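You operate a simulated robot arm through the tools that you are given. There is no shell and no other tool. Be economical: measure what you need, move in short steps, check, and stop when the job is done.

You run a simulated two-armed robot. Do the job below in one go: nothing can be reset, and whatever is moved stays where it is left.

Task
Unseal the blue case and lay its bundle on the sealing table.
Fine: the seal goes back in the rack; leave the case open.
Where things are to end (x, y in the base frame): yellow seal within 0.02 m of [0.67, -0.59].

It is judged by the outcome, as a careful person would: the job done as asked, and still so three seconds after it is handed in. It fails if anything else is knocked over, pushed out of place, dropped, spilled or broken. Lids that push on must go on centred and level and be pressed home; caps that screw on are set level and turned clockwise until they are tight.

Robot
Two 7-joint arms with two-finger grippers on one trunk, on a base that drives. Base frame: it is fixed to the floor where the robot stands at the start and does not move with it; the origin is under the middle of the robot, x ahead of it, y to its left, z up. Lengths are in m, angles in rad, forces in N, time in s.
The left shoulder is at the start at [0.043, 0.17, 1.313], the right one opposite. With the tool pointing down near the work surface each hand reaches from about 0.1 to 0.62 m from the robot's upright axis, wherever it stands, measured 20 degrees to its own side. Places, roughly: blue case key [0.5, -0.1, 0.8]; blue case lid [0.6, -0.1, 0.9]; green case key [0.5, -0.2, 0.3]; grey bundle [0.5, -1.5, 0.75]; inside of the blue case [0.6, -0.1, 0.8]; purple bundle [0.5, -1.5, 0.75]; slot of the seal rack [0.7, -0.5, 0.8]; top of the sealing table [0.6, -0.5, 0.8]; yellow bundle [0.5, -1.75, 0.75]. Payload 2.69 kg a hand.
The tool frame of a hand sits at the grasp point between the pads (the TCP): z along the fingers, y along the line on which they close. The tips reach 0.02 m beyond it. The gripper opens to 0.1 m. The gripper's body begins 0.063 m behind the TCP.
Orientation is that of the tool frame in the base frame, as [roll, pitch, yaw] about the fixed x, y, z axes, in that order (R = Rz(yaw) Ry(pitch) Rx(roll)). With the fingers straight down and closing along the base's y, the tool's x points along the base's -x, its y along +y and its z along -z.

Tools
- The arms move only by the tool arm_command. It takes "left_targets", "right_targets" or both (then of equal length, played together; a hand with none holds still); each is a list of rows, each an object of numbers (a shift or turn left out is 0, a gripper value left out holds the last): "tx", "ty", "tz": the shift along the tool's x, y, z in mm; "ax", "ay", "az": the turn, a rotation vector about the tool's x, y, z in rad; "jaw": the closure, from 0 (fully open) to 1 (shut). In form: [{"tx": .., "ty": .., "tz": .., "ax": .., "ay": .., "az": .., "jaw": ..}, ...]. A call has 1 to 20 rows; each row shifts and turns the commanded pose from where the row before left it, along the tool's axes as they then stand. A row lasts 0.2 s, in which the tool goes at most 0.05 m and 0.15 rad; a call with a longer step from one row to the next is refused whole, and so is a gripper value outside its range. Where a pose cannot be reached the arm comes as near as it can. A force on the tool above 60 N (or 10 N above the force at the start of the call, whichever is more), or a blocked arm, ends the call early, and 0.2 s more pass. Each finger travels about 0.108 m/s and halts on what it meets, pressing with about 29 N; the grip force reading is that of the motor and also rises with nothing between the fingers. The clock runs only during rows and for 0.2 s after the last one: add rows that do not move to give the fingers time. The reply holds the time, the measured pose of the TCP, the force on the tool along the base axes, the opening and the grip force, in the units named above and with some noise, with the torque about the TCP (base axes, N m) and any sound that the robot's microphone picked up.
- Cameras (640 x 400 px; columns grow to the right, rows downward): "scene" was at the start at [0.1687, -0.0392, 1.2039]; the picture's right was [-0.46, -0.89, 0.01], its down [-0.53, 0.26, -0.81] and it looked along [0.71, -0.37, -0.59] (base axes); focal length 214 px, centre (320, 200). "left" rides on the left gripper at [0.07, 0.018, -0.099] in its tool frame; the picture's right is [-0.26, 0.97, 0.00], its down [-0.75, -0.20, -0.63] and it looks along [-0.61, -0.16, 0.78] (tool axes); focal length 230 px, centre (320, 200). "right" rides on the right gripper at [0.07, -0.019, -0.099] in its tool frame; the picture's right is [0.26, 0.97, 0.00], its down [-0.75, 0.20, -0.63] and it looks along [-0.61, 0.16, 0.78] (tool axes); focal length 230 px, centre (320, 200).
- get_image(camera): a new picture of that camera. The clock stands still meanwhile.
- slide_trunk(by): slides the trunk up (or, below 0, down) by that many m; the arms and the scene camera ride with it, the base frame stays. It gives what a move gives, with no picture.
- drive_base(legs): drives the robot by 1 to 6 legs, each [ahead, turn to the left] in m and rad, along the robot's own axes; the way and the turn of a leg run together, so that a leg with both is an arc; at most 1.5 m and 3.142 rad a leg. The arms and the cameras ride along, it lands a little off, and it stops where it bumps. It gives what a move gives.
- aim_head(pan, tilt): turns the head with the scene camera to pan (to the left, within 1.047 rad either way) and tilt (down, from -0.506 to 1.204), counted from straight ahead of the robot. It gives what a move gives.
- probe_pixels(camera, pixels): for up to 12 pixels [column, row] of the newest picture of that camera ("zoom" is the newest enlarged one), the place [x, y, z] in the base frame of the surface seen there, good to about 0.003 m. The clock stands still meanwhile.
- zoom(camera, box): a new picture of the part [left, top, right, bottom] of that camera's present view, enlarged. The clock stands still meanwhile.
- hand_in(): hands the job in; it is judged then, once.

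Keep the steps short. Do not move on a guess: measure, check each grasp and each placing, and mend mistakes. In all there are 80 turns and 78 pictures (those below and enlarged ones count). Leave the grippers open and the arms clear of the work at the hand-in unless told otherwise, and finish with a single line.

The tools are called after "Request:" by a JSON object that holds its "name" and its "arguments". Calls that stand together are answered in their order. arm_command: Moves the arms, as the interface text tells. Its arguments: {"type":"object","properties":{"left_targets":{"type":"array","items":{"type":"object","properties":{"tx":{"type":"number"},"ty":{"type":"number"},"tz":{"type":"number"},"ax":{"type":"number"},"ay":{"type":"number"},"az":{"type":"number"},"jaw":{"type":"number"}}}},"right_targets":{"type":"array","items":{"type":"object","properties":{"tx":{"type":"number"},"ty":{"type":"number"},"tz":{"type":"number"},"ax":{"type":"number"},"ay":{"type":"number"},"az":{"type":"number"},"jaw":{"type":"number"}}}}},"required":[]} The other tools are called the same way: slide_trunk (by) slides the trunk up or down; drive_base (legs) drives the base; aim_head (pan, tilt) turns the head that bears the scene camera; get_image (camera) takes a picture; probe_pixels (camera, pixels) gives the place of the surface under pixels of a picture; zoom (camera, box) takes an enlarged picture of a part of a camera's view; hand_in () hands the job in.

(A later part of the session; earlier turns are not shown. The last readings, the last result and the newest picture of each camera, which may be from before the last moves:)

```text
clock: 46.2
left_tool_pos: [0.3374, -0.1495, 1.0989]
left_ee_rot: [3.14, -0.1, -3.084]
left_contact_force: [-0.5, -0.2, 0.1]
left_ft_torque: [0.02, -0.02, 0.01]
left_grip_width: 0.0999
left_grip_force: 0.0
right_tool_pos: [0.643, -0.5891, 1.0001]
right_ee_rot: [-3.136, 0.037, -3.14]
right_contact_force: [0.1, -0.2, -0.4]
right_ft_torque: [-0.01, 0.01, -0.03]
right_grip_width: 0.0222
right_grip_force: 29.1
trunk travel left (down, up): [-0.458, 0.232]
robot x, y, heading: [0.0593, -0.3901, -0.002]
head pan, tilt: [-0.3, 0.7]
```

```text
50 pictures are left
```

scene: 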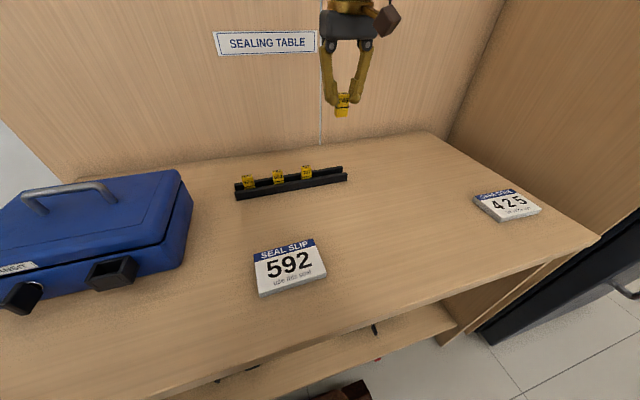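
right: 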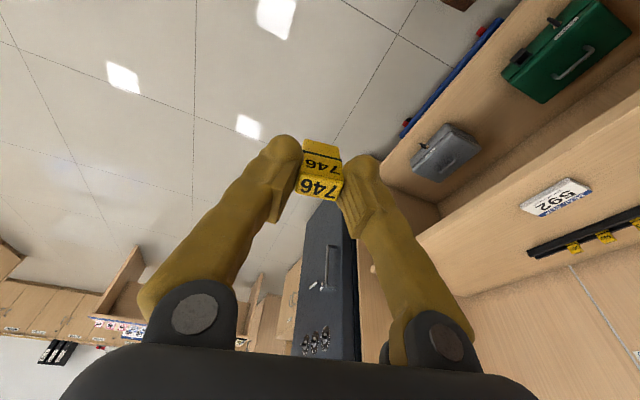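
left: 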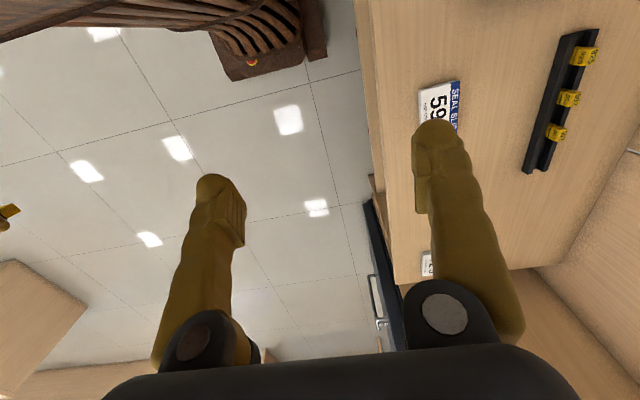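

Something (an elbow, probably left, on the table edge) is blocking as the trunk lowers. Raise the trunk back and check that poses relax.

Request:
{"name": "slide_trunk", "arguments": {"by": 0.12}}

Request:
{"name": "aim_head", "arguments": {"pan": 0.45, "tilt": 1.1}}

Request:
{"name": "get_image", "arguments": {"camera": "scene"}}

Request:
{"name": "get_image", "arguments": {"camera": "right"}}

```text
clock: 47.6
left_tool_pos: [0.3044, -0.1481, 1.2051]
left_ee_rot: [3.137, -0.161, -3.083]
left_contact_force: [-1.5, 0.4, -0.5]
left_ft_torque: [-0.02, -0.08, 0.0]
left_grip_width: 0.1
left_grip_force: 0.1
right_tool_pos: [0.6248, -0.5896, 1.1298]
right_ee_rot: [-3.137, 0.061, -3.141]
right_contact_force: [-1.0, 0.5, -0.5]
right_ft_torque: [-0.03, -0.07, 0.01]
right_grip_width: 0.0223
right_grip_force: 29.3
trunk travel left (down, up): [-0.575, 0.115]
robot x, y, heading: [0.0643, -0.3881, 0.001]
head pan, tilt: [-0.3, 0.7]
stopped: the arm was blocked; the commanded pose is now the measured one
```

```text
clock: 48.7
left_tool_pos: [0.3076, -0.1502, 1.2042]
left_ee_rot: [3.138, -0.16, -3.085]
left_contact_force: [-0.5, -0.3, 0.5]
left_ft_torque: [0.01, -0.01, 0.0]
left_grip_width: 0.1001
left_grip_force: 0.1
right_tool_pos: [0.6263, -0.5905, 1.127]
right_ee_rot: [-3.137, 0.054, -3.141]
right_contact_force: [1.0, 0.0, -0.4]
right_ft_torque: [0.0, -0.01, -0.03]
right_grip_width: 0.0223
right_grip_force: 28.9
trunk travel left (down, up): [-0.575, 0.115]
robot x, y, heading: [0.0666, -0.3867, -0.005]
head pan, tilt: [0.45, 1.1]
```

```text
49 pictures are left
```

scene: 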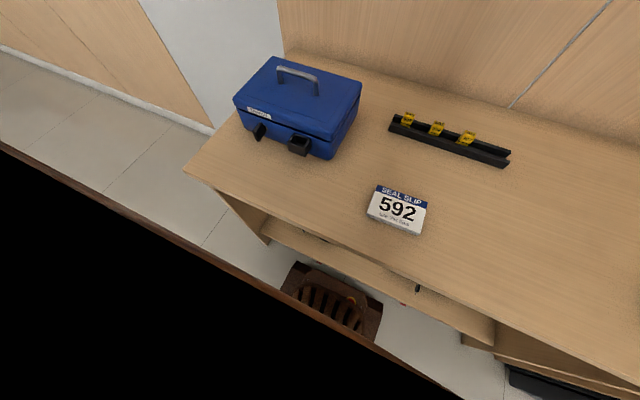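

```text
48 pictures are left
```

right: 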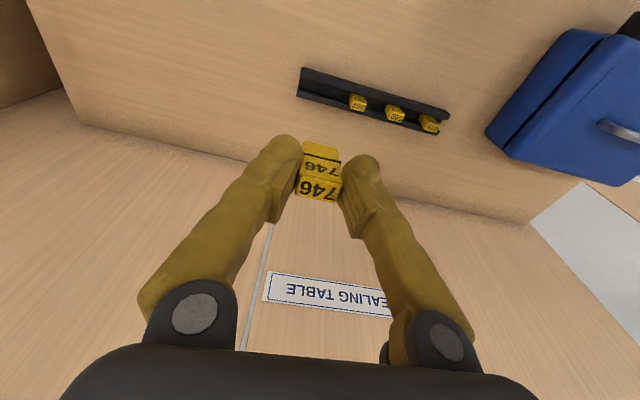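

Poses look strained. I back away 0.2 m from the table to see whether that relaxes the body.

Request:
{"name": "drive_base", "arguments": {"legs": [[-0.2, 0]]}}

Request:
{"name": "arm_command", "arguments": {"left_targets": [{}, {}, {}, {}, {}]}}

Request:
{"name": "aim_head", "arguments": {"pan": 0.9, "tilt": 0.3}}

Request:
{"name": "get_image", "arguments": {"camera": "scene"}}

```text
clock: 50.3
left_tool_pos: [0.1035, -0.1481, 1.2041]
left_ee_rot: [3.137, -0.16, -3.081]
left_contact_force: [0.0, 0.1, -0.5]
left_ft_torque: [-0.02, 0.01, -0.02]
left_grip_width: 0.0996
left_grip_force: 0.0
right_tool_pos: [0.425, -0.5873, 1.1272]
right_ee_rot: [-3.134, 0.055, -3.137]
right_contact_force: [-0.2, -0.1, -0.2]
right_ft_torque: [-0.01, -0.03, -0.01]
right_grip_width: 0.0225
right_grip_force: 29.2
trunk travel left (down, up): [-0.575, 0.115]
robot x, y, heading: [-0.1379, -0.3885, -0.003]
head pan, tilt: [0.45, 1.1]
```

```text
clock: 51.5
left_tool_pos: [0.1016, -0.1472, 1.2028]
left_ee_rot: [3.14, -0.153, -3.065]
left_contact_force: [0.1, -0.1, 0.0]
left_ft_torque: [0.0, 0.03, 0.02]
left_grip_width: 0.0999
left_grip_force: 0.0
right_tool_pos: [0.4066, -0.5872, 1.1358]
right_ee_rot: [-3.136, 0.069, -3.137]
right_contact_force: [-0.9, -0.2, 0.2]
right_ft_torque: [0.01, -0.05, -0.02]
right_grip_width: 0.0224
right_grip_force: 29.1
trunk travel left (down, up): [-0.575, 0.115]
robot x, y, heading: [-0.1361, -0.3904, -0.003]
head pan, tilt: [0.45, 1.1]
```

```text
clock: 52.6
left_tool_pos: [0.1025, -0.1495, 1.2021]
left_ee_rot: [3.141, -0.155, -3.065]
left_contact_force: [-0.5, -0.1, -0.6]
left_ft_torque: [-0.01, 0.01, 0.0]
left_grip_width: 0.1
left_grip_force: 0.1
right_tool_pos: [0.4076, -0.5865, 1.1348]
right_ee_rot: [-3.135, 0.069, -3.138]
right_contact_force: [-0.3, 0.0, 0.2]
right_ft_torque: [-0.02, 0.0, 0.03]
right_grip_width: 0.0223
right_grip_force: 29.2
trunk travel left (down, up): [-0.575, 0.115]
robot x, y, heading: [-0.1384, -0.3877, 0.002]
head pan, tilt: [0.901, 0.3]
```

```text
47 pictures are left
```

scene: 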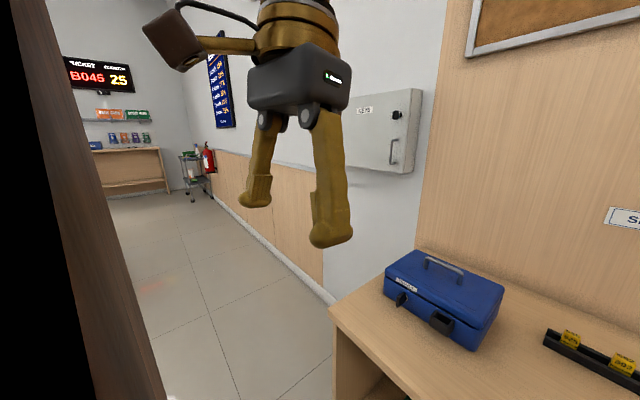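

I re-pose the left hand forward and level, watching whether the right hand reading changes (body rocking).

Request:
{"name": "arm_command", "arguments": {"left_targets": [{"ay": -0.08, "tx": -25, "tz": -10}, {"ay": -0.075, "tx": -25, "tz": -10}, {"tx": -25, "ty": 10, "az": 0.07}, {"tx": -25, "ty": 10}, {"tx": -25, "ty": 10}, {}, {}, {}]}}

```text
clock: 54.4
left_tool_pos: [0.2084, -0.1152, 1.2253]
left_ee_rot: [3.137, 0.01, 3.132]
left_contact_force: [0.2, 0.4, -0.3]
left_ft_torque: [0.0, 0.01, 0.01]
left_grip_width: 0.0999
left_grip_force: 0.1
right_tool_pos: [0.4083, -0.587, 1.1362]
right_ee_rot: [-3.135, 0.07, -3.138]
right_contact_force: [0.7, 0.0, 0.3]
right_ft_torque: [-0.02, -0.02, 0.02]
right_grip_width: 0.0222
right_grip_force: 28.9
trunk travel left (down, up): [-0.575, 0.115]
robot x, y, heading: [-0.1403, -0.385, 0.001]
head pan, tilt: [0.901, 0.3]
```

Request:
{"name": "arm_command", "arguments": {"right_targets": [{"ay": 0.07}, {"tx": -30}, {"tx": -30}, {"tx": -30}, {}, {}, {}, {}]}}

```text
clock: 55.2
left_tool_pos: [0.186, -0.1166, 1.2316]
left_ee_rot: [3.138, 0.031, 3.134]
left_contact_force: [-0.8, -0.4, 0.6]
left_ft_torque: [-0.04, -0.08, 0.01]
left_grip_width: 0.1003
left_grip_force: 0.0
right_tool_pos: [0.4458, -0.5846, 1.148]
right_ee_rot: [-3.138, 0.023, -3.139]
right_contact_force: [-1.1, 0.6, -0.5]
right_ft_torque: [-0.01, -0.07, 0.01]
right_grip_width: 0.0226
right_grip_force: 29.3
trunk travel left (down, up): [-0.575, 0.115]
robot x, y, heading: [-0.1394, -0.3888, 0.001]
head pan, tilt: [0.901, 0.3]
stopped in row 4 (right hand): the arm was blocked; the commanded pose is now the measured one
```

Blocked near full stretch while high. Test whether the same reach is free lower down: lower 0.15 straight.

Request:
{"name": "arm_command", "arguments": {"right_targets": [{"ay": 0.02, "tz": 30, "tx": 10}, {"tz": 30, "tx": 10}, {"tz": 30}, {"tz": 30}, {"tz": 30}, {}, {}]}}

Request:
{"name": "aim_head", "arguments": {"pan": -0.6, "tilt": 0.2}}

Request:
{"name": "get_image", "arguments": {"camera": "scene"}}

```text
clock: 55.6
left_tool_pos: [0.1619, -0.1156, 1.2164]
left_ee_rot: [3.14, -0.024, 3.131]
left_contact_force: [0.5, -0.8, -0.8]
left_ft_torque: [0.01, -0.03, -0.01]
left_grip_width: 0.1001
left_grip_force: 0.0
right_tool_pos: [0.4299, -0.5865, 1.1433]
right_ee_rot: [-3.134, 0.027, -3.138]
right_contact_force: [-0.3, -0.3, -1.6]
right_ft_torque: [0.01, -0.02, -0.01]
right_grip_width: 0.0224
right_grip_force: 28.9
trunk travel left (down, up): [-0.575, 0.115]
robot x, y, heading: [-0.1368, -0.3894, -0.003]
head pan, tilt: [0.901, 0.3]
stopped in row 1 (right hand): the arm was blocked; the commanded pose is now the measured one
```

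```text
clock: 57.2
left_tool_pos: [0.1631, -0.1161, 1.2163]
left_ee_rot: [3.138, -0.019, 3.132]
left_contact_force: [-0.3, -0.5, -0.4]
left_ft_torque: [-0.03, 0.0, 0.03]
left_grip_width: 0.1001
left_grip_force: 0.0
right_tool_pos: [0.4283, -0.5868, 1.1426]
right_ee_rot: [-3.135, 0.027, -3.138]
right_contact_force: [0.2, -0.5, -1.3]
right_ft_torque: [0.04, 0.03, 0.02]
right_grip_width: 0.0224
right_grip_force: 28.8
trunk travel left (down, up): [-0.575, 0.115]
robot x, y, heading: [-0.1364, -0.3883, -0.001]
head pan, tilt: [-0.6, 0.201]
```

```text
46 pictures are left
```

scene: 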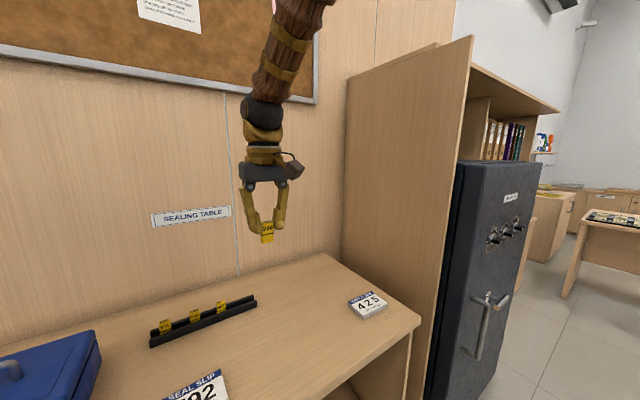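

Arms come from above here; maybe the arms/elbows touch each other or the head. Look up.

Request:
{"name": "aim_head", "arguments": {"pan": 0, "tilt": -0.5}}

Request:
{"name": "get_image", "arguments": {"camera": "scene"}}

Request:
{"name": "get_image", "arguments": {"camera": "left"}}

```text
clock: 58.2
left_tool_pos: [0.1607, -0.1151, 1.2179]
left_ee_rot: [3.136, -0.02, 3.133]
left_contact_force: [-0.4, 0.8, -0.1]
left_ft_torque: [0.02, 0.02, -0.03]
left_grip_width: 0.1002
left_grip_force: 0.2
right_tool_pos: [0.4286, -0.586, 1.143]
right_ee_rot: [-3.135, 0.027, -3.14]
right_contact_force: [-0.2, 0.2, 0.1]
right_ft_torque: [-0.01, 0.02, 0.02]
right_grip_width: 0.0225
right_grip_force: 28.9
trunk travel left (down, up): [-0.575, 0.115]
robot x, y, heading: [-0.1394, -0.39, 0.004]
head pan, tilt: [0.0, -0.499]
```

```text
45 pictures are left
```

scene: 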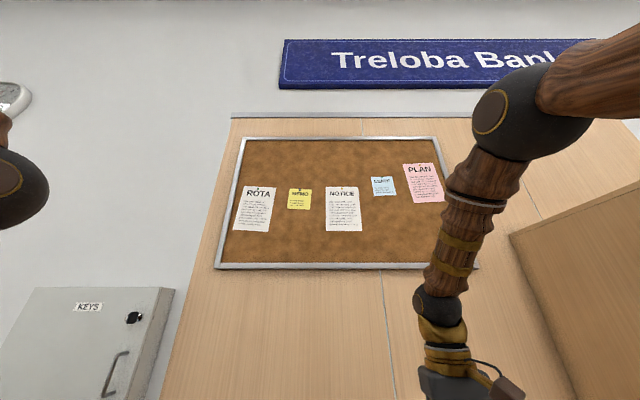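

```text
44 pictures are left
```

left: 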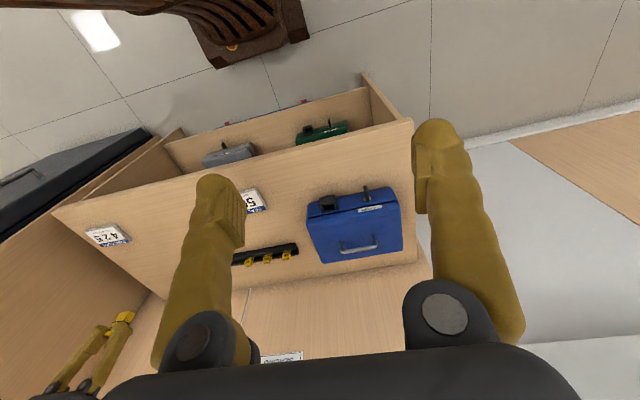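

No arm contact visible. I check the body's lean from the wall points in this level-pan picture.

Request:
{"name": "probe_pixels", "arguments": {"camera": "scene", "pixels": [[310, 100], [310, 125], [310, 250], [310, 300], [310, 350], [310, 395], [520, 110], [470, 180], [430, 250], [20, 190]]}}

```text
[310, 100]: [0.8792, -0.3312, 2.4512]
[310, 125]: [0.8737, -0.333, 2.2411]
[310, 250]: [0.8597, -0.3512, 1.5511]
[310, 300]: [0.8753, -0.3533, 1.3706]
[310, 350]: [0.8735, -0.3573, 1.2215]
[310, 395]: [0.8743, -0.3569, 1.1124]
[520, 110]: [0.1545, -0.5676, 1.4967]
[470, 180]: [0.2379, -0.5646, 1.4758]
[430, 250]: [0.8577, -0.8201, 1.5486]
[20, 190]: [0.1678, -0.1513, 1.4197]
```

Body is about level. Retry lowering the right hand in small slow steps, and see.

Request:
{"name": "arm_command", "arguments": {"right_targets": [{"tz": 8}, {"tz": 10}, {"tz": 10}, {"tz": 12}, {"tz": 12}, {"tz": 12}, {"tz": 12}, {}, {}, {}]}}

```text
clock: 60.4
left_tool_pos: [0.1618, -0.1168, 1.2173]
left_ee_rot: [3.138, -0.02, 3.132]
left_contact_force: [0.5, -0.2, -0.5]
left_ft_torque: [0.01, 0.0, -0.03]
left_grip_width: 0.0998
left_grip_force: 0.1
right_tool_pos: [0.4316, -0.5858, 1.066]
right_ee_rot: [-3.135, 0.025, -3.139]
right_contact_force: [0.1, -0.8, 0.4]
right_ft_torque: [0.02, -0.03, 0.01]
right_grip_width: 0.0223
right_grip_force: 29.0
trunk travel left (down, up): [-0.575, 0.115]
robot x, y, heading: [-0.1383, -0.3875, -0.0]
head pan, tilt: [0.0, -0.499]
```

Fine. Now extend slowly 40 mm with a further lowering.

Request:
{"name": "arm_command", "arguments": {"right_targets": [{"tz": 12, "ay": 0.025}, {"tz": 12, "tx": -5}, {"tz": 12, "tx": -8}, {"tz": 12, "tx": -8}, {"tz": 12, "tx": -8}, {"tz": 12, "tx": -8}, {}, {}, {}]}}

```text
clock: 61.0
left_tool_pos: [0.1294, -0.1166, 1.2036]
left_ee_rot: [3.141, -0.078, 3.134]
left_contact_force: [0.0, 0.2, 0.0]
left_ft_torque: [0.03, -0.05, 0.01]
left_grip_width: 0.0999
left_grip_force: 0.0
right_tool_pos: [0.4176, -0.5858, 1.0575]
right_ee_rot: [-3.134, 0.023, -3.138]
right_contact_force: [-1.1, -0.6, -0.7]
right_ft_torque: [-0.02, -0.09, 0.03]
right_grip_width: 0.0223
right_grip_force: 29.5
trunk travel left (down, up): [-0.575, 0.115]
robot x, y, heading: [-0.138, -0.3881, 0.003]
head pan, tilt: [0.0, -0.499]
stopped in row 2 (right hand): the arm was blocked; the commanded pose is now the measured one
```

The right wrist seems at its limit when stretched far while high relative to the shoulder; trunk should be higher, not lower. I retract the right hand, level both, then raise the trunk.

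Request:
{"name": "arm_command", "arguments": {"right_targets": [{"tx": 20}, {"tx": 25}, {"tx": 25}, {"ay": 0.023}, {}, {}], "left_targets": [{"ay": -0.04, "tx": -20}, {"ay": -0.038, "tx": -30}, {"tx": -30}, {"tx": -30}, {}, {}]}}

Request:
{"name": "slide_trunk", "arguments": {"by": 0.06}}

```text
clock: 62.4
left_tool_pos: [0.2548, -0.1177, 1.228]
left_ee_rot: [3.14, 0.073, 3.133]
left_contact_force: [-0.3, -0.6, -0.2]
left_ft_torque: [0.04, -0.01, -0.02]
left_grip_width: 0.0998
left_grip_force: 0.1
right_tool_pos: [0.3489, -0.5871, 1.0524]
right_ee_rot: [-3.136, -0.007, -3.141]
right_contact_force: [-0.1, -0.3, -0.5]
right_ft_torque: [0.03, -0.01, -0.01]
right_grip_width: 0.0223
right_grip_force: 29.2
trunk travel left (down, up): [-0.575, 0.115]
robot x, y, heading: [-0.1413, -0.3877, -0.002]
head pan, tilt: [0.0, -0.499]
```

```text
clock: 63.4
left_tool_pos: [0.2547, -0.1181, 1.2879]
left_ee_rot: [3.14, 0.074, 3.134]
left_contact_force: [-0.5, -0.2, 0.1]
left_ft_torque: [0.01, -0.01, -0.02]
left_grip_width: 0.1002
left_grip_force: 0.0
right_tool_pos: [0.3488, -0.5868, 1.1133]
right_ee_rot: [-3.137, -0.007, -3.141]
right_contact_force: [-0.1, 0.1, -0.1]
right_ft_torque: [0.04, -0.01, 0.0]
right_grip_width: 0.0223
right_grip_force: 29.3
trunk travel left (down, up): [-0.635, 0.055]
robot x, y, heading: [-0.1423, -0.3889, 0.002]
head pan, tilt: [0.0, -0.499]
```

Good, relaxed. Level the left hand, lower the right hand to z≈0.93.

Request:
{"name": "arm_command", "arguments": {"right_targets": [{"tz": 15}, {"tz": 20}, {"tz": 25}, {"tz": 25}, {"tz": 25}, {"tz": 25}, {"tz": 25}, {"tz": 15}, {}, {}], "left_targets": [{"ay": 0.037}, {"ay": 0.036}, {}, {}, {}, {}, {}, {}, {}, {}]}}

Request:
{"name": "drive_base", "arguments": {"legs": [[0.212, 0]]}}

Request:
{"name": "aim_head", "arguments": {"pan": -0.3, "tilt": 0.7}}

Request:
{"name": "get_image", "arguments": {"camera": "scene"}}

```text
clock: 65.6
left_tool_pos: [0.2542, -0.1171, 1.2883]
left_ee_rot: [3.14, 0.0, 3.133]
left_contact_force: [-0.9, -0.2, 0.2]
left_ft_torque: [0.01, -0.01, 0.0]
left_grip_width: 0.0997
left_grip_force: 0.2
right_tool_pos: [0.3481, -0.5863, 0.9394]
right_ee_rot: [-3.134, -0.008, -3.139]
right_contact_force: [0.0, 0.1, 0.3]
right_ft_torque: [-0.04, 0.02, 0.01]
right_grip_width: 0.0224
right_grip_force: 28.9
trunk travel left (down, up): [-0.635, 0.055]
robot x, y, heading: [-0.1413, -0.389, -0.002]
head pan, tilt: [0.0, -0.499]
```

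```text
clock: 67.3
left_tool_pos: [0.4691, -0.1155, 1.2877]
left_ee_rot: [3.14, 0.0, 3.138]
left_contact_force: [0.9, -0.2, -0.9]
left_ft_torque: [-0.02, 0.03, 0.02]
left_grip_width: 0.0999
left_grip_force: 0.0
right_tool_pos: [0.5638, -0.5838, 0.939]
right_ee_rot: [-3.135, -0.007, -3.136]
right_contact_force: [-0.5, 0.4, -0.2]
right_ft_torque: [-0.01, 0.02, 0.0]
right_grip_width: 0.0224
right_grip_force: 28.7
trunk travel left (down, up): [-0.635, 0.055]
robot x, y, heading: [0.0799, -0.3857, 0.008]
head pan, tilt: [0.0, -0.499]
```

```text
clock: 68.7
left_tool_pos: [0.4477, -0.1169, 1.2926]
left_ee_rot: [3.139, 0.016, 3.139]
left_contact_force: [0.2, -0.2, 0.1]
left_ft_torque: [-0.03, 0.0, 0.01]
left_grip_width: 0.0999
left_grip_force: 0.2
right_tool_pos: [0.549, -0.5842, 0.9475]
right_ee_rot: [-3.135, 0.007, -3.135]
right_contact_force: [-0.3, 0.2, -0.2]
right_ft_torque: [0.01, 0.01, -0.02]
right_grip_width: 0.0224
right_grip_force: 28.8
trunk travel left (down, up): [-0.635, 0.055]
robot x, y, heading: [0.0752, -0.3857, 0.002]
head pan, tilt: [-0.3, 0.7]
```

```text
43 pictures are left
```

scene: 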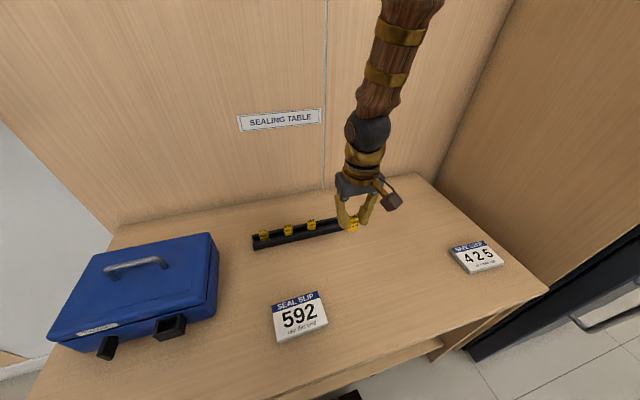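

Now extend slowly toward x=0.67 while lowering to z≈0.89 (seal bottom ≈0.845, clear of rack).

Request:
{"name": "arm_command", "arguments": {"right_targets": [{"tz": 7, "tx": -6}, {"tz": 7, "tx": -8}, {"tz": 7, "tx": -8}, {"tz": 7, "tx": -8}, {"tz": 7, "tx": -8}, {"tz": 7, "tx": -8}, {"tz": 7, "tx": -8}, {"tz": 5, "tx": -8}, {"tx": -8}, {"tx": -8}, {"tx": -8}, {"tx": -8}, {}, {}]}}

```text
clock: 70.1
left_tool_pos: [0.4224, -0.1163, 1.2996]
left_ee_rot: [-3.141, 0.035, 3.138]
left_contact_force: [-0.8, -0.8, -0.1]
left_ft_torque: [-0.02, -0.06, 0.0]
left_grip_width: 0.1
left_grip_force: 0.1
right_tool_pos: [0.5832, -0.5848, 0.9135]
right_ee_rot: [-3.134, 0.029, -3.136]
right_contact_force: [-1.0, 0.3, -0.1]
right_ft_torque: [-0.03, -0.02, -0.02]
right_grip_width: 0.0222
right_grip_force: 29.1
trunk travel left (down, up): [-0.635, 0.055]
robot x, y, heading: [0.0759, -0.3869, 0.008]
head pan, tilt: [-0.3, 0.7]
stopped in row 7 (right hand): the arm was blocked; the commanded pose is now the measured one
```

The body leans back as the arms extend forward. I'll counterbalance: bring the left hand back while the right extends slowly.

Request:
{"name": "arm_command", "arguments": {"left_targets": [{"tx": 20, "ty": 5}, {"tx": 20, "ty": 5}, {"tx": 20, "ty": 5}, {"tx": 20, "ty": 5}, {"tx": 20, "ty": 5}, {"tx": 20, "ty": 5}, {"tx": 20, "ty": 5}, {"tx": 20, "ty": 5}, {}, {}, {}]}}

```text
clock: 72.5
left_tool_pos: [0.3123, -0.06, 1.3114]
left_ee_rot: [-3.136, 0.019, -3.129]
left_contact_force: [0.1, 0.9, -1.0]
left_ft_torque: [0.01, 0.01, 0.0]
left_grip_width: 0.1
left_grip_force: 0.1
left hand out of reach, approached as far as the arm can: row 6, 7, 8
right_tool_pos: [0.5851, -0.5847, 0.9116]
right_ee_rot: [-3.134, 0.024, -3.135]
right_contact_force: [-0.1, -0.5, -0.8]
right_ft_torque: [-0.02, 0.0, 0.0]
right_grip_width: 0.0223
right_grip_force: 28.9
trunk travel left (down, up): [-0.635, 0.055]
robot x, y, heading: [0.0767, -0.3909, 0.001]
head pan, tilt: [-0.3, 0.7]
```

Not out of reach, so just proceed in short increments: 30 mm forward, with pauses.

Request:
{"name": "arm_command", "arguments": {"right_targets": [{"tx": -6, "ay": 0.012}, {"tx": -6, "ay": 0.012}, {"tx": -6}, {"tx": -6}, {"tx": -6}, {}, {}, {}]}}

```text
clock: 73.1
left_tool_pos: [0.2992, -0.0545, 1.3127]
left_ee_rot: [-3.107, -0.007, -3.078]
left_contact_force: [-0.2, 0.5, 0.4]
left_ft_torque: [-0.02, -0.05, 0.0]
left_grip_width: 0.1
left_grip_force: 0.1
right_tool_pos: [0.5827, -0.5833, 0.9204]
right_ee_rot: [-3.134, 0.023, -3.134]
right_contact_force: [0.3, 0.0, -0.6]
right_ft_torque: [-0.01, -0.02, 0.02]
right_grip_width: 0.0224
right_grip_force: 29.1
trunk travel left (down, up): [-0.635, 0.055]
robot x, y, heading: [0.0732, -0.3891, 0.006]
head pan, tilt: [-0.3, 0.7]
stopped in row 2 (right hand): the arm was blocked; the commanded pose is now the measured one
```

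I verify whether the body truly leans: level head view with wall points.

Request:
{"name": "aim_head", "arguments": {"pan": 0, "tilt": 0.2}}

Request:
{"name": "get_image", "arguments": {"camera": "scene"}}

Request:
{"name": "probe_pixels", "arguments": {"camera": "scene", "pixels": [[300, 30], [300, 60], [300, 120], [300, 160], [300, 200], [300, 240], [300, 280], [300, 340], [300, 370], [300, 395]]}}

```text
clock: 74.1
left_tool_pos: [0.3011, -0.0561, 1.3134]
left_ee_rot: [-3.113, -0.007, -3.082]
left_contact_force: [-0.5, 0.1, 0.1]
left_ft_torque: [-0.02, 0.0, 0.0]
left_grip_width: 0.0999
left_grip_force: 0.0
right_tool_pos: [0.5829, -0.5845, 0.9194]
right_ee_rot: [-3.135, 0.019, -3.134]
right_contact_force: [-0.1, 0.1, 0.1]
right_ft_torque: [0.03, 0.0, 0.04]
right_grip_width: 0.0224
right_grip_force: 28.6
trunk travel left (down, up): [-0.635, 0.055]
robot x, y, heading: [0.0773, -0.3883, 0.004]
head pan, tilt: [0.0, 0.201]
```

```text
42 pictures are left
```

scene: 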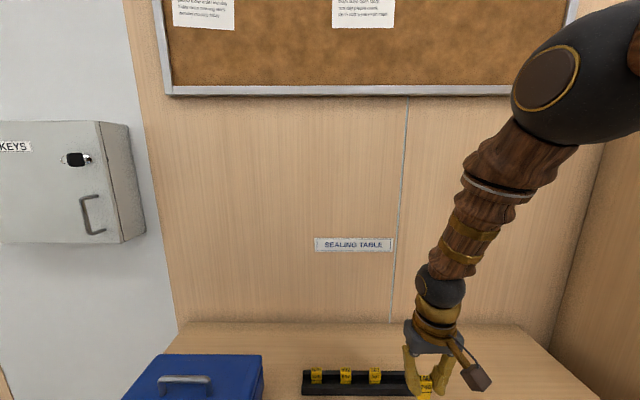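

```text
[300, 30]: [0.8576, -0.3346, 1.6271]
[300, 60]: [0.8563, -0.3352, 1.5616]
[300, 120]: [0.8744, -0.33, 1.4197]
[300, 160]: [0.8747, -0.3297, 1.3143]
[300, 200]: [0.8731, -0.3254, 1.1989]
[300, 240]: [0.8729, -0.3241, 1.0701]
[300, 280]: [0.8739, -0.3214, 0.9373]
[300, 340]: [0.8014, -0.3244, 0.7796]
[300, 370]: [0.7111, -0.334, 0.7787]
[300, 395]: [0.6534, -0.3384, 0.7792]
```

Body is level now. The fast moves got further earlier, so I use larger rows: 87 mm forward in 3 rows.

Request:
{"name": "arm_command", "arguments": {"right_targets": [{"tx": -29, "tz": 6}, {"tx": -29, "tz": 6}, {"tx": -29, "tz": 6}, {}, {}]}}

```text
clock: 74.6
left_tool_pos: [0.2881, -0.0503, 1.3162]
left_ee_rot: [-3.081, -0.034, -3.035]
left_contact_force: [0.0, 0.4, 0.4]
left_ft_torque: [-0.02, -0.04, -0.02]
left_grip_width: 0.1002
left_grip_force: 0.1
right_tool_pos: [0.612, -0.5832, 0.9206]
right_ee_rot: [-3.135, 0.042, -3.134]
right_contact_force: [0.7, 0.5, -0.2]
right_ft_torque: [0.01, -0.06, 0.01]
right_grip_width: 0.0225
right_grip_force: 28.7
trunk travel left (down, up): [-0.635, 0.055]
robot x, y, heading: [0.0751, -0.3857, 0.001]
head pan, tilt: [0.0, 0.201]
stopped in row 2 (right hand): the arm was blocked; the commanded pose is now the measured one
```

I now see the consistent limit: shoulder-to-wrist stretch ≈0.547 m; so best reach is with the shoulder at wrist height. Plan: raise/retract the hand relative to the shoulder, then lower the trunk 0.36.

Request:
{"name": "arm_command", "arguments": {"right_targets": [{"tx": 20}, {"tx": 15, "tz": -20, "ay": 0.02}, {"tz": -35, "tx": 10, "ay": 0.022}, {"tz": -40, "tx": 10}, {"tz": -40, "tx": 10}, {"tz": -40, "tx": 10}, {"tz": -40}, {"tz": -40}, {"tz": -40}, {"tz": -35}, {}, {}], "left_targets": [{}, {"tx": -15}, {"tx": -15}, {"tx": -15}, {}, {}, {}, {}, {}, {}, {}, {}]}}

Request:
{"name": "slide_trunk", "arguments": {"by": -0.36}}

```text
clock: 74.9
left_tool_pos: [0.2767, -0.0468, 1.3204]
left_ee_rot: [-3.053, -0.058, -2.992]
left_contact_force: [-0.8, 0.2, -0.5]
left_ft_torque: [0.03, -0.01, 0.03]
left_grip_width: 0.0999
left_grip_force: 0.1
right_tool_pos: [0.5899, -0.5858, 0.9296]
right_ee_rot: [-3.136, 0.057, -3.135]
right_contact_force: [-0.7, 0.3, 0.9]
right_ft_torque: [-0.04, 0.0, 0.03]
right_grip_width: 0.0223
right_grip_force: 29.1
trunk travel left (down, up): [-0.635, 0.055]
robot x, y, heading: [0.0755, -0.3822, 0.009]
head pan, tilt: [0.0, 0.201]
stopped in row 1 (right hand): the arm was blocked; the commanded pose is now the measured one
```

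```text
clock: 76.5
left_tool_pos: [0.2647, -0.0482, 1.186]
left_ee_rot: [-3.012, -0.067, -2.962]
left_contact_force: [1.3, 0.8, -0.4]
left_ft_torque: [-0.04, 0.01, 0.0]
left_grip_width: 0.1002
left_grip_force: 0.0
right_tool_pos: [0.5823, -0.5843, 0.8056]
right_ee_rot: [-3.131, 0.073, -3.136]
right_contact_force: [-0.4, 0.0, -0.4]
right_ft_torque: [0.02, 0.05, -0.02]
right_grip_width: 0.0226
right_grip_force: 28.8
trunk travel left (down, up): [-0.499, 0.191]
robot x, y, heading: [0.0776, -0.3867, 0.004]
head pan, tilt: [0.0, 0.201]
stopped: the force on the tool passed its limit at 135 N (the readings are from after the stop); the commanded pose is now the measured one
```

The first move was cut short and the trunk went down until the seal pressed the table. I check the hand and seal.

Request:
{"name": "arm_command", "arguments": {"right_targets": [{"tz": -10}, {"tz": -20}, {"tz": -30}, {"tz": -30}, {}]}}

Request:
{"name": "aim_head", "arguments": {"pan": -0.3, "tilt": 0.6}}

Request:
{"name": "get_image", "arguments": {"camera": "scene"}}

Request:
{"name": "get_image", "arguments": {"camera": "right"}}

```text
clock: 77.7
left_tool_pos: [0.2659, -0.0484, 1.1869]
left_ee_rot: [-3.016, -0.069, -2.963]
left_contact_force: [0.2, -0.4, 0.0]
left_ft_torque: [-0.01, -0.01, 0.0]
left_grip_width: 0.1
left_grip_force: 0.0
right_tool_pos: [0.5766, -0.585, 0.8949]
right_ee_rot: [-3.134, 0.073, -3.135]
right_contact_force: [0.1, -0.5, -0.3]
right_ft_torque: [0.03, -0.01, -0.02]
right_grip_width: 0.0225
right_grip_force: 29.0
trunk travel left (down, up): [-0.499, 0.191]
robot x, y, heading: [0.0715, -0.3888, 0.007]
head pan, tilt: [0.0, 0.201]
```

```text
clock: 78.6
left_tool_pos: [0.2659, -0.048, 1.1876]
left_ee_rot: [-3.017, -0.066, -2.963]
left_contact_force: [1.5, 0.1, -0.1]
left_ft_torque: [-0.02, -0.01, 0.0]
left_grip_width: 0.1
left_grip_force: 0.1
right_tool_pos: [0.5758, -0.5858, 0.8957]
right_ee_rot: [-3.133, 0.07, -3.134]
right_contact_force: [0.2, -0.2, -0.4]
right_ft_torque: [0.01, -0.01, -0.01]
right_grip_width: 0.0224
right_grip_force: 29.4
trunk travel left (down, up): [-0.499, 0.191]
robot x, y, heading: [0.0738, -0.3874, 0.007]
head pan, tilt: [-0.3, 0.6]
```

```text
41 pictures are left
```

scene: 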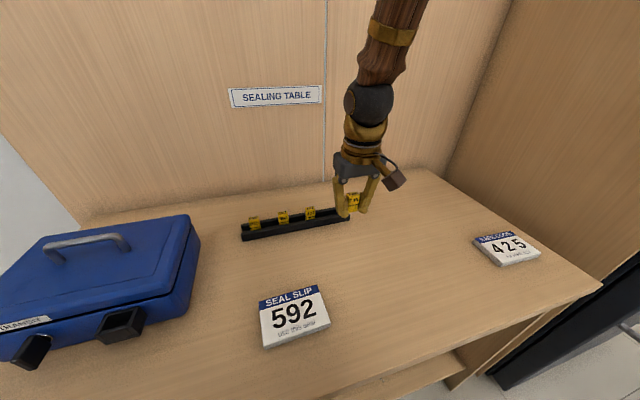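

```text
40 pictures are left
```

right: 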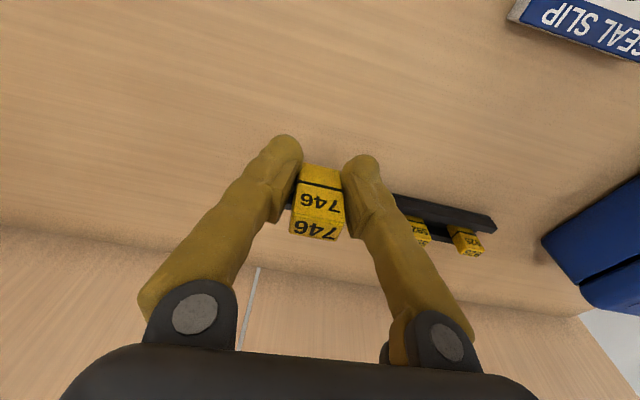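

The seal slid ~18 mm up in the grip but is straight. I'll level the hand, stand it on the bare table here, and regrip at the right height.

Request:
{"name": "arm_command", "arguments": {"right_targets": [{"ay": 0.035, "tx": 10}, {"ay": 0.035, "tx": 10}, {}, {"tz": 20}, {"tz": 20}, {"tz": 20}, {"tz": 10}, {}, {}]}}

Request:
{"name": "zoom", "arguments": {"camera": "scene", "box": [280, 150, 440, 260]}}

```text
clock: 80.6
left_tool_pos: [0.2654, -0.0476, 1.1877]
left_ee_rot: [-3.015, -0.069, -2.963]
left_contact_force: [-0.3, -0.5, 0.1]
left_ft_torque: [0.02, 0.01, 0.03]
left_grip_width: 0.1
left_grip_force: 0.1
right_tool_pos: [0.5568, -0.585, 0.8219]
right_ee_rot: [-3.132, 0.001, -3.135]
right_contact_force: [-0.7, 0.1, -0.1]
right_ft_torque: [-0.02, -0.01, -0.01]
right_grip_width: 0.0223
right_grip_force: 29.6
trunk travel left (down, up): [-0.499, 0.191]
robot x, y, heading: [0.0759, -0.3887, 0.009]
head pan, tilt: [-0.3, 0.6]
```

```text
3.64 times, centred on (360, 205) of scene
```

zoom: 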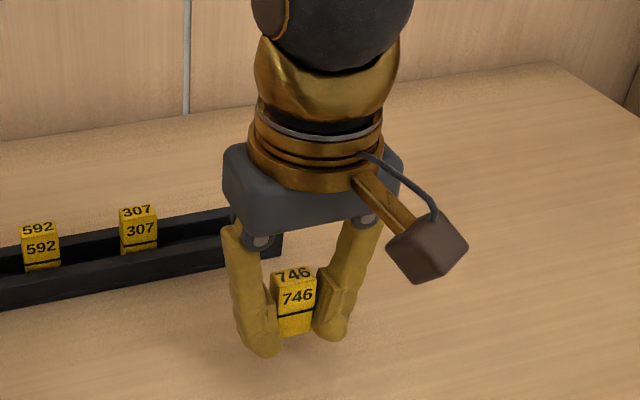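

Request:
{"name": "probe_pixels", "arguments": {"camera": "zoom", "pixels": [[293, 274], [296, 331], [296, 305], [280, 380]]}}

Request:
{"name": "arm_command", "arguments": {"right_targets": [{"tz": 5}, {"tz": 4}, {"tz": 3}, {"tz": 1}, {}, {}]}}

```text
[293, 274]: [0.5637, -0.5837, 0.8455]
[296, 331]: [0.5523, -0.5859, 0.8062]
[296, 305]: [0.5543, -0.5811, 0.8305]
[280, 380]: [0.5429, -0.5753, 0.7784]
```

```text
clock: 82.0
left_tool_pos: [0.2653, -0.0476, 1.1883]
left_ee_rot: [-3.015, -0.068, -2.963]
left_contact_force: [-0.2, 0.4, 0.5]
left_ft_torque: [-0.01, 0.03, 0.02]
left_grip_width: 0.0999
left_grip_force: 0.1
right_tool_pos: [0.5567, -0.5854, 0.8105]
right_ee_rot: [-3.133, 0.002, -3.137]
right_contact_force: [0.3, 0.1, 0.3]
right_ft_torque: [0.02, -0.04, 0.05]
right_grip_width: 0.0225
right_grip_force: 28.7
trunk travel left (down, up): [-0.499, 0.191]
robot x, y, heading: [0.0769, -0.3898, 0.005]
head pan, tilt: [-0.3, 0.6]
```

Seal bottom is 21 mm below the TCP: 9 mm more to touch the table, then open and regrip higher.

Request:
{"name": "arm_command", "arguments": {"right_targets": [{"tz": 4}, {"tz": 3}, {"tz": 2}, {}, {"jaw": 0.75}, {"jaw": 0.65}, {"jaw": 0.55}, {"jaw": 0.55}, {}, {"tz": -8}, {"tz": -8}, {"tz": -6}, {"tz": -3}, {}]}}

Request:
{"name": "zoom", "arguments": {"camera": "scene", "box": [280, 150, 440, 260]}}

```text
clock: 85.0
left_tool_pos: [0.2661, -0.047, 1.1873]
left_ee_rot: [-3.015, -0.068, -2.962]
left_contact_force: [-0.3, 0.6, -0.1]
left_ft_torque: [0.02, 0.0, 0.0]
left_grip_width: 0.1003
left_grip_force: 0.0
right_tool_pos: [0.557, -0.5868, 0.8261]
right_ee_rot: [-3.133, 0.002, -3.138]
right_contact_force: [0.3, 0.8, 0.0]
right_ft_torque: [-0.06, -0.02, 0.01]
right_grip_width: 0.045
right_grip_force: 0.0
trunk travel left (down, up): [-0.499, 0.191]
robot x, y, heading: [0.0748, -0.3853, 0.002]
head pan, tilt: [-0.3, 0.6]
```

```text
3.64 times, centred on (360, 205) of scene
```

zoom: 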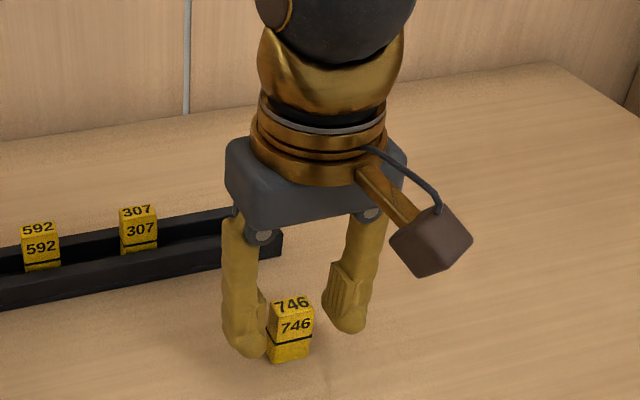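

Seal stands upright, near the +y finger. Centre the hand (+9 mm y), then close and lift.

Request:
{"name": "arm_command", "arguments": {"right_targets": [{"ty": 5}, {"ty": 4, "tz": -1}, {}, {"jaw": 0.7}, {"jaw": 0.8}, {"jaw": 1.0}, {}, {"tz": -20}, {"tz": -30}, {"tz": -35}, {"tz": -35}, {"tz": -35}, {"tz": -35}, {"tz": -30}, {}]}}

Request:
{"name": "zoom", "arguments": {"camera": "right", "box": [220, 100, 420, 240]}}

```text
clock: 88.2
left_tool_pos: [0.2666, -0.0476, 1.1874]
left_ee_rot: [-3.018, -0.068, -2.965]
left_contact_force: [0.5, 0.2, 0.0]
left_ft_torque: [-0.02, 0.0, 0.0]
left_grip_width: 0.1
left_grip_force: 0.0
right_tool_pos: [0.5552, -0.574, 1.0489]
right_ee_rot: [-3.134, 0.002, -3.136]
right_contact_force: [0.5, 1.1, 0.5]
right_ft_torque: [-0.01, -0.04, 0.02]
right_grip_width: 0.0225
right_grip_force: 28.5
trunk travel left (down, up): [-0.499, 0.191]
robot x, y, heading: [0.0725, -0.3859, 0.005]
head pan, tilt: [-0.3, 0.6]
```

```text
2.86 times, centred on (320, 170) of right
```

zoom: 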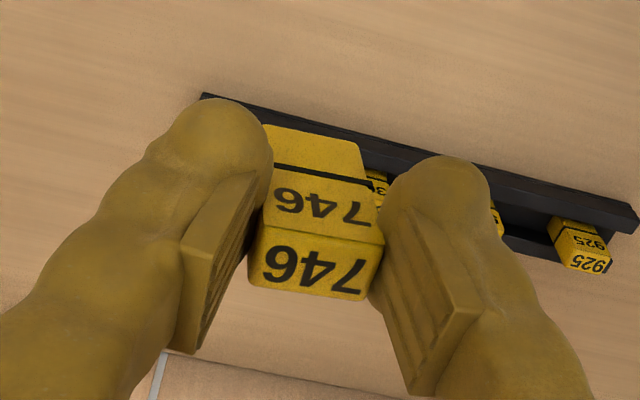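

Seal held well. Lower trunk 0.17, then nudge the base forward 0.03.

Request:
{"name": "slide_trunk", "arguments": {"by": -0.17}}

Request:
{"name": "drive_base", "arguments": {"legs": [[0.03, 0]]}}

```text
clock: 90.1
left_tool_pos: [0.2645, -0.048, 1.0175]
left_ee_rot: [-3.025, -0.067, -2.968]
left_contact_force: [-0.3, 0.1, 1.1]
left_ft_torque: [-0.04, 0.0, -0.01]
left_grip_width: 0.0998
left_grip_force: 0.1
right_tool_pos: [0.554, -0.5733, 0.8795]
right_ee_rot: [-3.131, 0.002, -3.136]
right_contact_force: [-0.1, -0.7, -0.2]
right_ft_torque: [0.01, -0.02, -0.02]
right_grip_width: 0.0223
right_grip_force: 29.2
trunk travel left (down, up): [-0.329, 0.361]
robot x, y, heading: [0.0741, -0.3892, 0.004]
head pan, tilt: [-0.3, 0.6]
```

```text
clock: 91.0
left_tool_pos: [0.2732, -0.0438, 1.0219]
left_ee_rot: [-3.06, -0.049, -3.007]
left_contact_force: [0.2, -0.6, 0.4]
left_ft_torque: [0.01, 0.0, 0.02]
left_grip_width: 0.1001
left_grip_force: 0.0
right_tool_pos: [0.563, -0.5754, 0.8801]
right_ee_rot: [-3.134, 0.005, 3.141]
right_contact_force: [-0.1, -0.3, 0.5]
right_ft_torque: [0.02, 0.0, 0.02]
right_grip_width: 0.0224
right_grip_force: 29.7
trunk travel left (down, up): [-0.329, 0.361]
robot x, y, heading: [0.0902, -0.3872, -0.002]
head pan, tilt: [-0.3, 0.6]
stopped in leg 1: the robot was blocked; the commanded pose is now the measured one
```

Request:
{"name": "arm_command", "arguments": {"right_targets": [{"tx": -26, "ty": -4}, {"tx": -26, "ty": -4}, {"tx": -26, "ty": -4}, {"tx": -26, "ty": -3}, {}, {}]}}

Request:
{"name": "zoom", "arguments": {"camera": "scene", "box": [260, 140, 420, 250]}}

Request:
{"name": "get_image", "arguments": {"camera": "right"}}

```text
clock: 92.4
left_tool_pos: [0.2699, -0.0452, 1.0229]
left_ee_rot: [-3.059, -0.041, -3.006]
left_contact_force: [-0.4, -1.4, 0.6]
left_ft_torque: [0.02, -0.02, 0.02]
left_grip_width: 0.0998
left_grip_force: 0.2
right_tool_pos: [0.6643, -0.5911, 0.8832]
right_ee_rot: [-3.134, 0.007, -3.14]
right_contact_force: [-0.3, -0.6, -0.1]
right_ft_torque: [-0.01, -0.02, 0.01]
right_grip_width: 0.0224
right_grip_force: 28.7
trunk travel left (down, up): [-0.329, 0.361]
robot x, y, heading: [0.0866, -0.3836, -0.001]
head pan, tilt: [-0.3, 0.6]
```

```text
3.64 times, centred on (340, 195) of scene
```

zoom: 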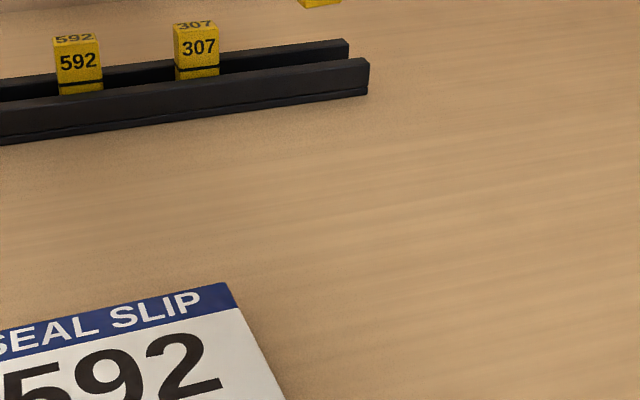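

```text
35 pictures are left
```

right: 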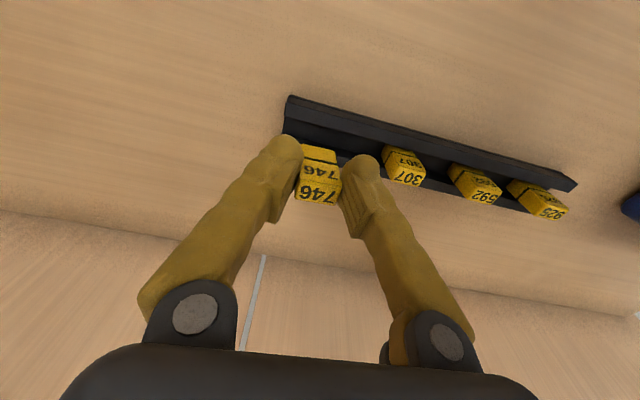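

Reached above the slot. Measure seal vs. channel from the wrist camera.

Request:
{"name": "zoom", "arguments": {"camera": "right", "box": [260, 80, 460, 220]}}

Request:
{"name": "probe_pixels", "arguments": {"camera": "right", "pixels": [[318, 190], [318, 184], [300, 198], [335, 200], [316, 201], [404, 178], [402, 170], [404, 184], [340, 112], [345, 130], [300, 130], [360, 140]]}}

```text
2.86 times, centred on (360, 150) of right
```

zoom: 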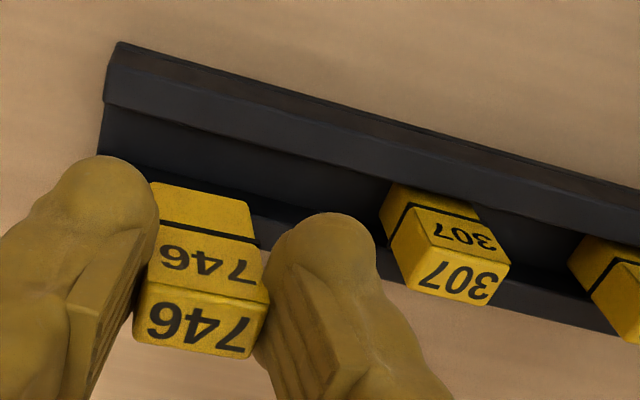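

```text
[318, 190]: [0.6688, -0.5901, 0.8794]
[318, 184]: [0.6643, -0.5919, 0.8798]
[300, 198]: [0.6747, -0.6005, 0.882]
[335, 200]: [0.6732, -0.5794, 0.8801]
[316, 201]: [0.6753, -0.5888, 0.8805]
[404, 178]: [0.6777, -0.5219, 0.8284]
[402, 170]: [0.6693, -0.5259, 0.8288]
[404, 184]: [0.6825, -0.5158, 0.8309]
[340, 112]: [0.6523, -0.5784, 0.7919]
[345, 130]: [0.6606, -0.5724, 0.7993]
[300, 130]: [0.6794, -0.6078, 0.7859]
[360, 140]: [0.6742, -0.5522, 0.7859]
```

Request:
{"name": "probe_pixels", "arguments": {"camera": "zoom", "pixels": [[432, 244], [508, 264], [418, 282], [490, 302], [150, 286], [262, 304], [138, 335], [245, 353], [300, 140], [300, 170], [300, 215], [110, 100]]}}

```text
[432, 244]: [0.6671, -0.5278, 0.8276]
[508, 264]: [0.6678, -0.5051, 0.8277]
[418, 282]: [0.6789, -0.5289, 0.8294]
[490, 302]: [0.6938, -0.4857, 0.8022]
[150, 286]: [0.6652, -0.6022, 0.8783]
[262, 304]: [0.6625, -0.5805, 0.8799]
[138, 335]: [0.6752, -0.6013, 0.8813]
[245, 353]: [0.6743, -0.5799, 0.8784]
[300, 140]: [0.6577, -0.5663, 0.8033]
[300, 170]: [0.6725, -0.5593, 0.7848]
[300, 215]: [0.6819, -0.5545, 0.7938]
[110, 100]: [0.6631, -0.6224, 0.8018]
```

Seal centre x≈0.6695 vs rack seals ≈0.673: shift +3 mm and lower to just entering the channel.

Request:
{"name": "arm_command", "arguments": {"right_targets": [{"tx": -3, "tz": 6}, {"tz": 10}, {"tz": 8}, {"tz": 4}, {}, {}]}}

Request:
{"name": "zoom", "arguments": {"camera": "right", "box": [260, 80, 460, 220]}}

```text
clock: 93.8
left_tool_pos: [0.2705, -0.044, 1.0217]
left_ee_rot: [-3.059, -0.042, -3.007]
left_contact_force: [0.4, 1.2, -0.7]
left_ft_torque: [-0.01, 0.0, 0.01]
left_grip_width: 0.0998
left_grip_force: 0.1
right_tool_pos: [0.6667, -0.5906, 0.8545]
right_ee_rot: [-3.133, 0.009, -3.138]
right_contact_force: [1.0, 0.2, 0.0]
right_ft_torque: [0.01, -0.02, 0.0]
right_grip_width: 0.0224
right_grip_force: 29.1
trunk travel left (down, up): [-0.329, 0.361]
robot x, y, heading: [0.0862, -0.3888, -0.005]
head pan, tilt: [-0.3, 0.6]
```

```text
2.86 times, centred on (360, 150) of right
```

zoom: 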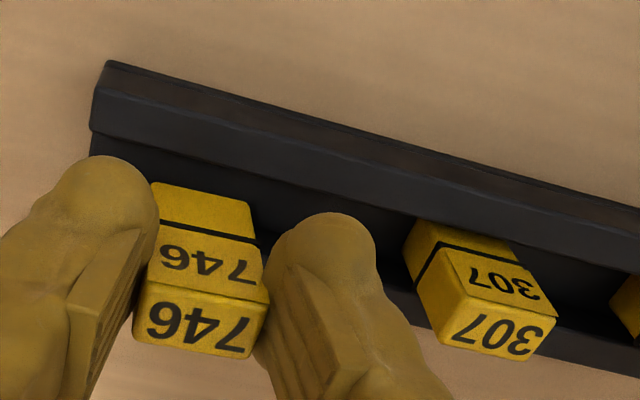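

Continue down 20 mm in small steps watching force.

Request:
{"name": "arm_command", "arguments": {"right_targets": [{"tz": 4}, {"tz": 4}, {"tz": 4}, {"tz": 4}, {"tz": 3}, {}]}}

Request:
{"name": "zoom", "arguments": {"camera": "right", "box": [260, 80, 460, 220]}}

```text
clock: 95.2
left_tool_pos: [0.2702, -0.0434, 1.0217]
left_ee_rot: [-3.06, -0.04, -3.007]
left_contact_force: [-0.6, -0.5, -0.8]
left_ft_torque: [0.0, 0.01, 0.0]
left_grip_width: 0.1001
left_grip_force: 0.0
right_tool_pos: [0.6666, -0.591, 0.8356]
right_ee_rot: [-3.133, 0.011, 3.141]
right_contact_force: [0.5, -0.3, -0.1]
right_ft_torque: [0.01, 0.0, 0.02]
right_grip_width: 0.0226
right_grip_force: 28.8
trunk travel left (down, up): [-0.329, 0.361]
robot x, y, heading: [0.0864, -0.3859, -0.001]
head pan, tilt: [-0.3, 0.6]
```

```text
2.86 times, centred on (360, 150) of right
```

zoom: 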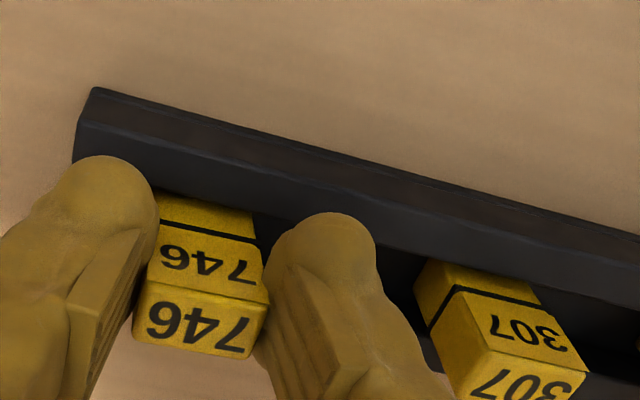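

Seal is in the channel, no force. Lower 2 mm more, open, and rise.

Request:
{"name": "arm_command", "arguments": {"right_targets": [{"tz": 2}, {}, {"jaw": 0.75}, {"jaw": 0.65}, {"jaw": 0.55}, {"jaw": 0.5}, {}, {"tz": -10}, {"tz": -25}, {"tz": -30}, {"tz": -30}, {"tz": -30, "tx": 20}, {"tx": 40}, {"tx": 40}, {"tx": 40}, {}]}}

Request:
{"name": "zoom", "arguments": {"camera": "right", "box": [220, 60, 540, 260]}}

Request:
{"name": "get_image", "arguments": {"camera": "scene"}}

```text
clock: 98.6
left_tool_pos: [0.2656, -0.0448, 1.0243]
left_ee_rot: [-3.055, -0.034, -3.008]
left_contact_force: [-0.1, 0.0, 0.1]
left_ft_torque: [-0.02, 0.06, -0.02]
left_grip_width: 0.1
left_grip_force: 0.1
right_tool_pos: [0.5182, -0.5873, 0.9622]
right_ee_rot: [-3.133, 0.017, -3.141]
right_contact_force: [-0.1, 0.3, 0.3]
right_ft_torque: [-0.01, 0.0, -0.02]
right_grip_width: 0.0501
right_grip_force: 0.1
trunk travel left (down, up): [-0.329, 0.361]
robot x, y, heading: [0.0899, -0.3857, -0.007]
head pan, tilt: [-0.3, 0.6]
```

```text
2.00 times, centred on (380, 160) of right
```

zoom: 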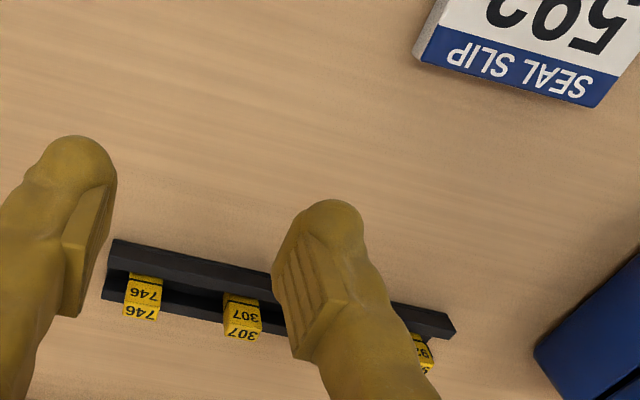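

```text
30 pictures are left
```

scene: 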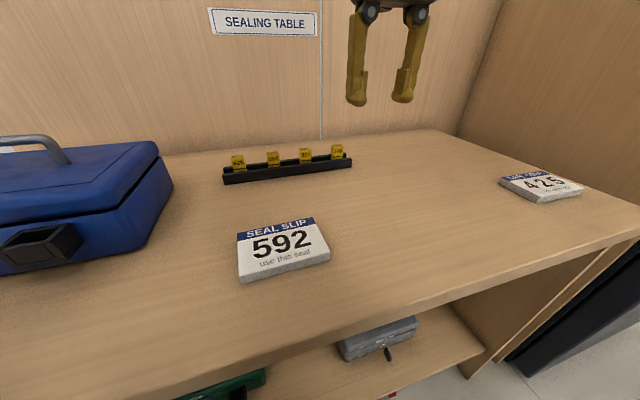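

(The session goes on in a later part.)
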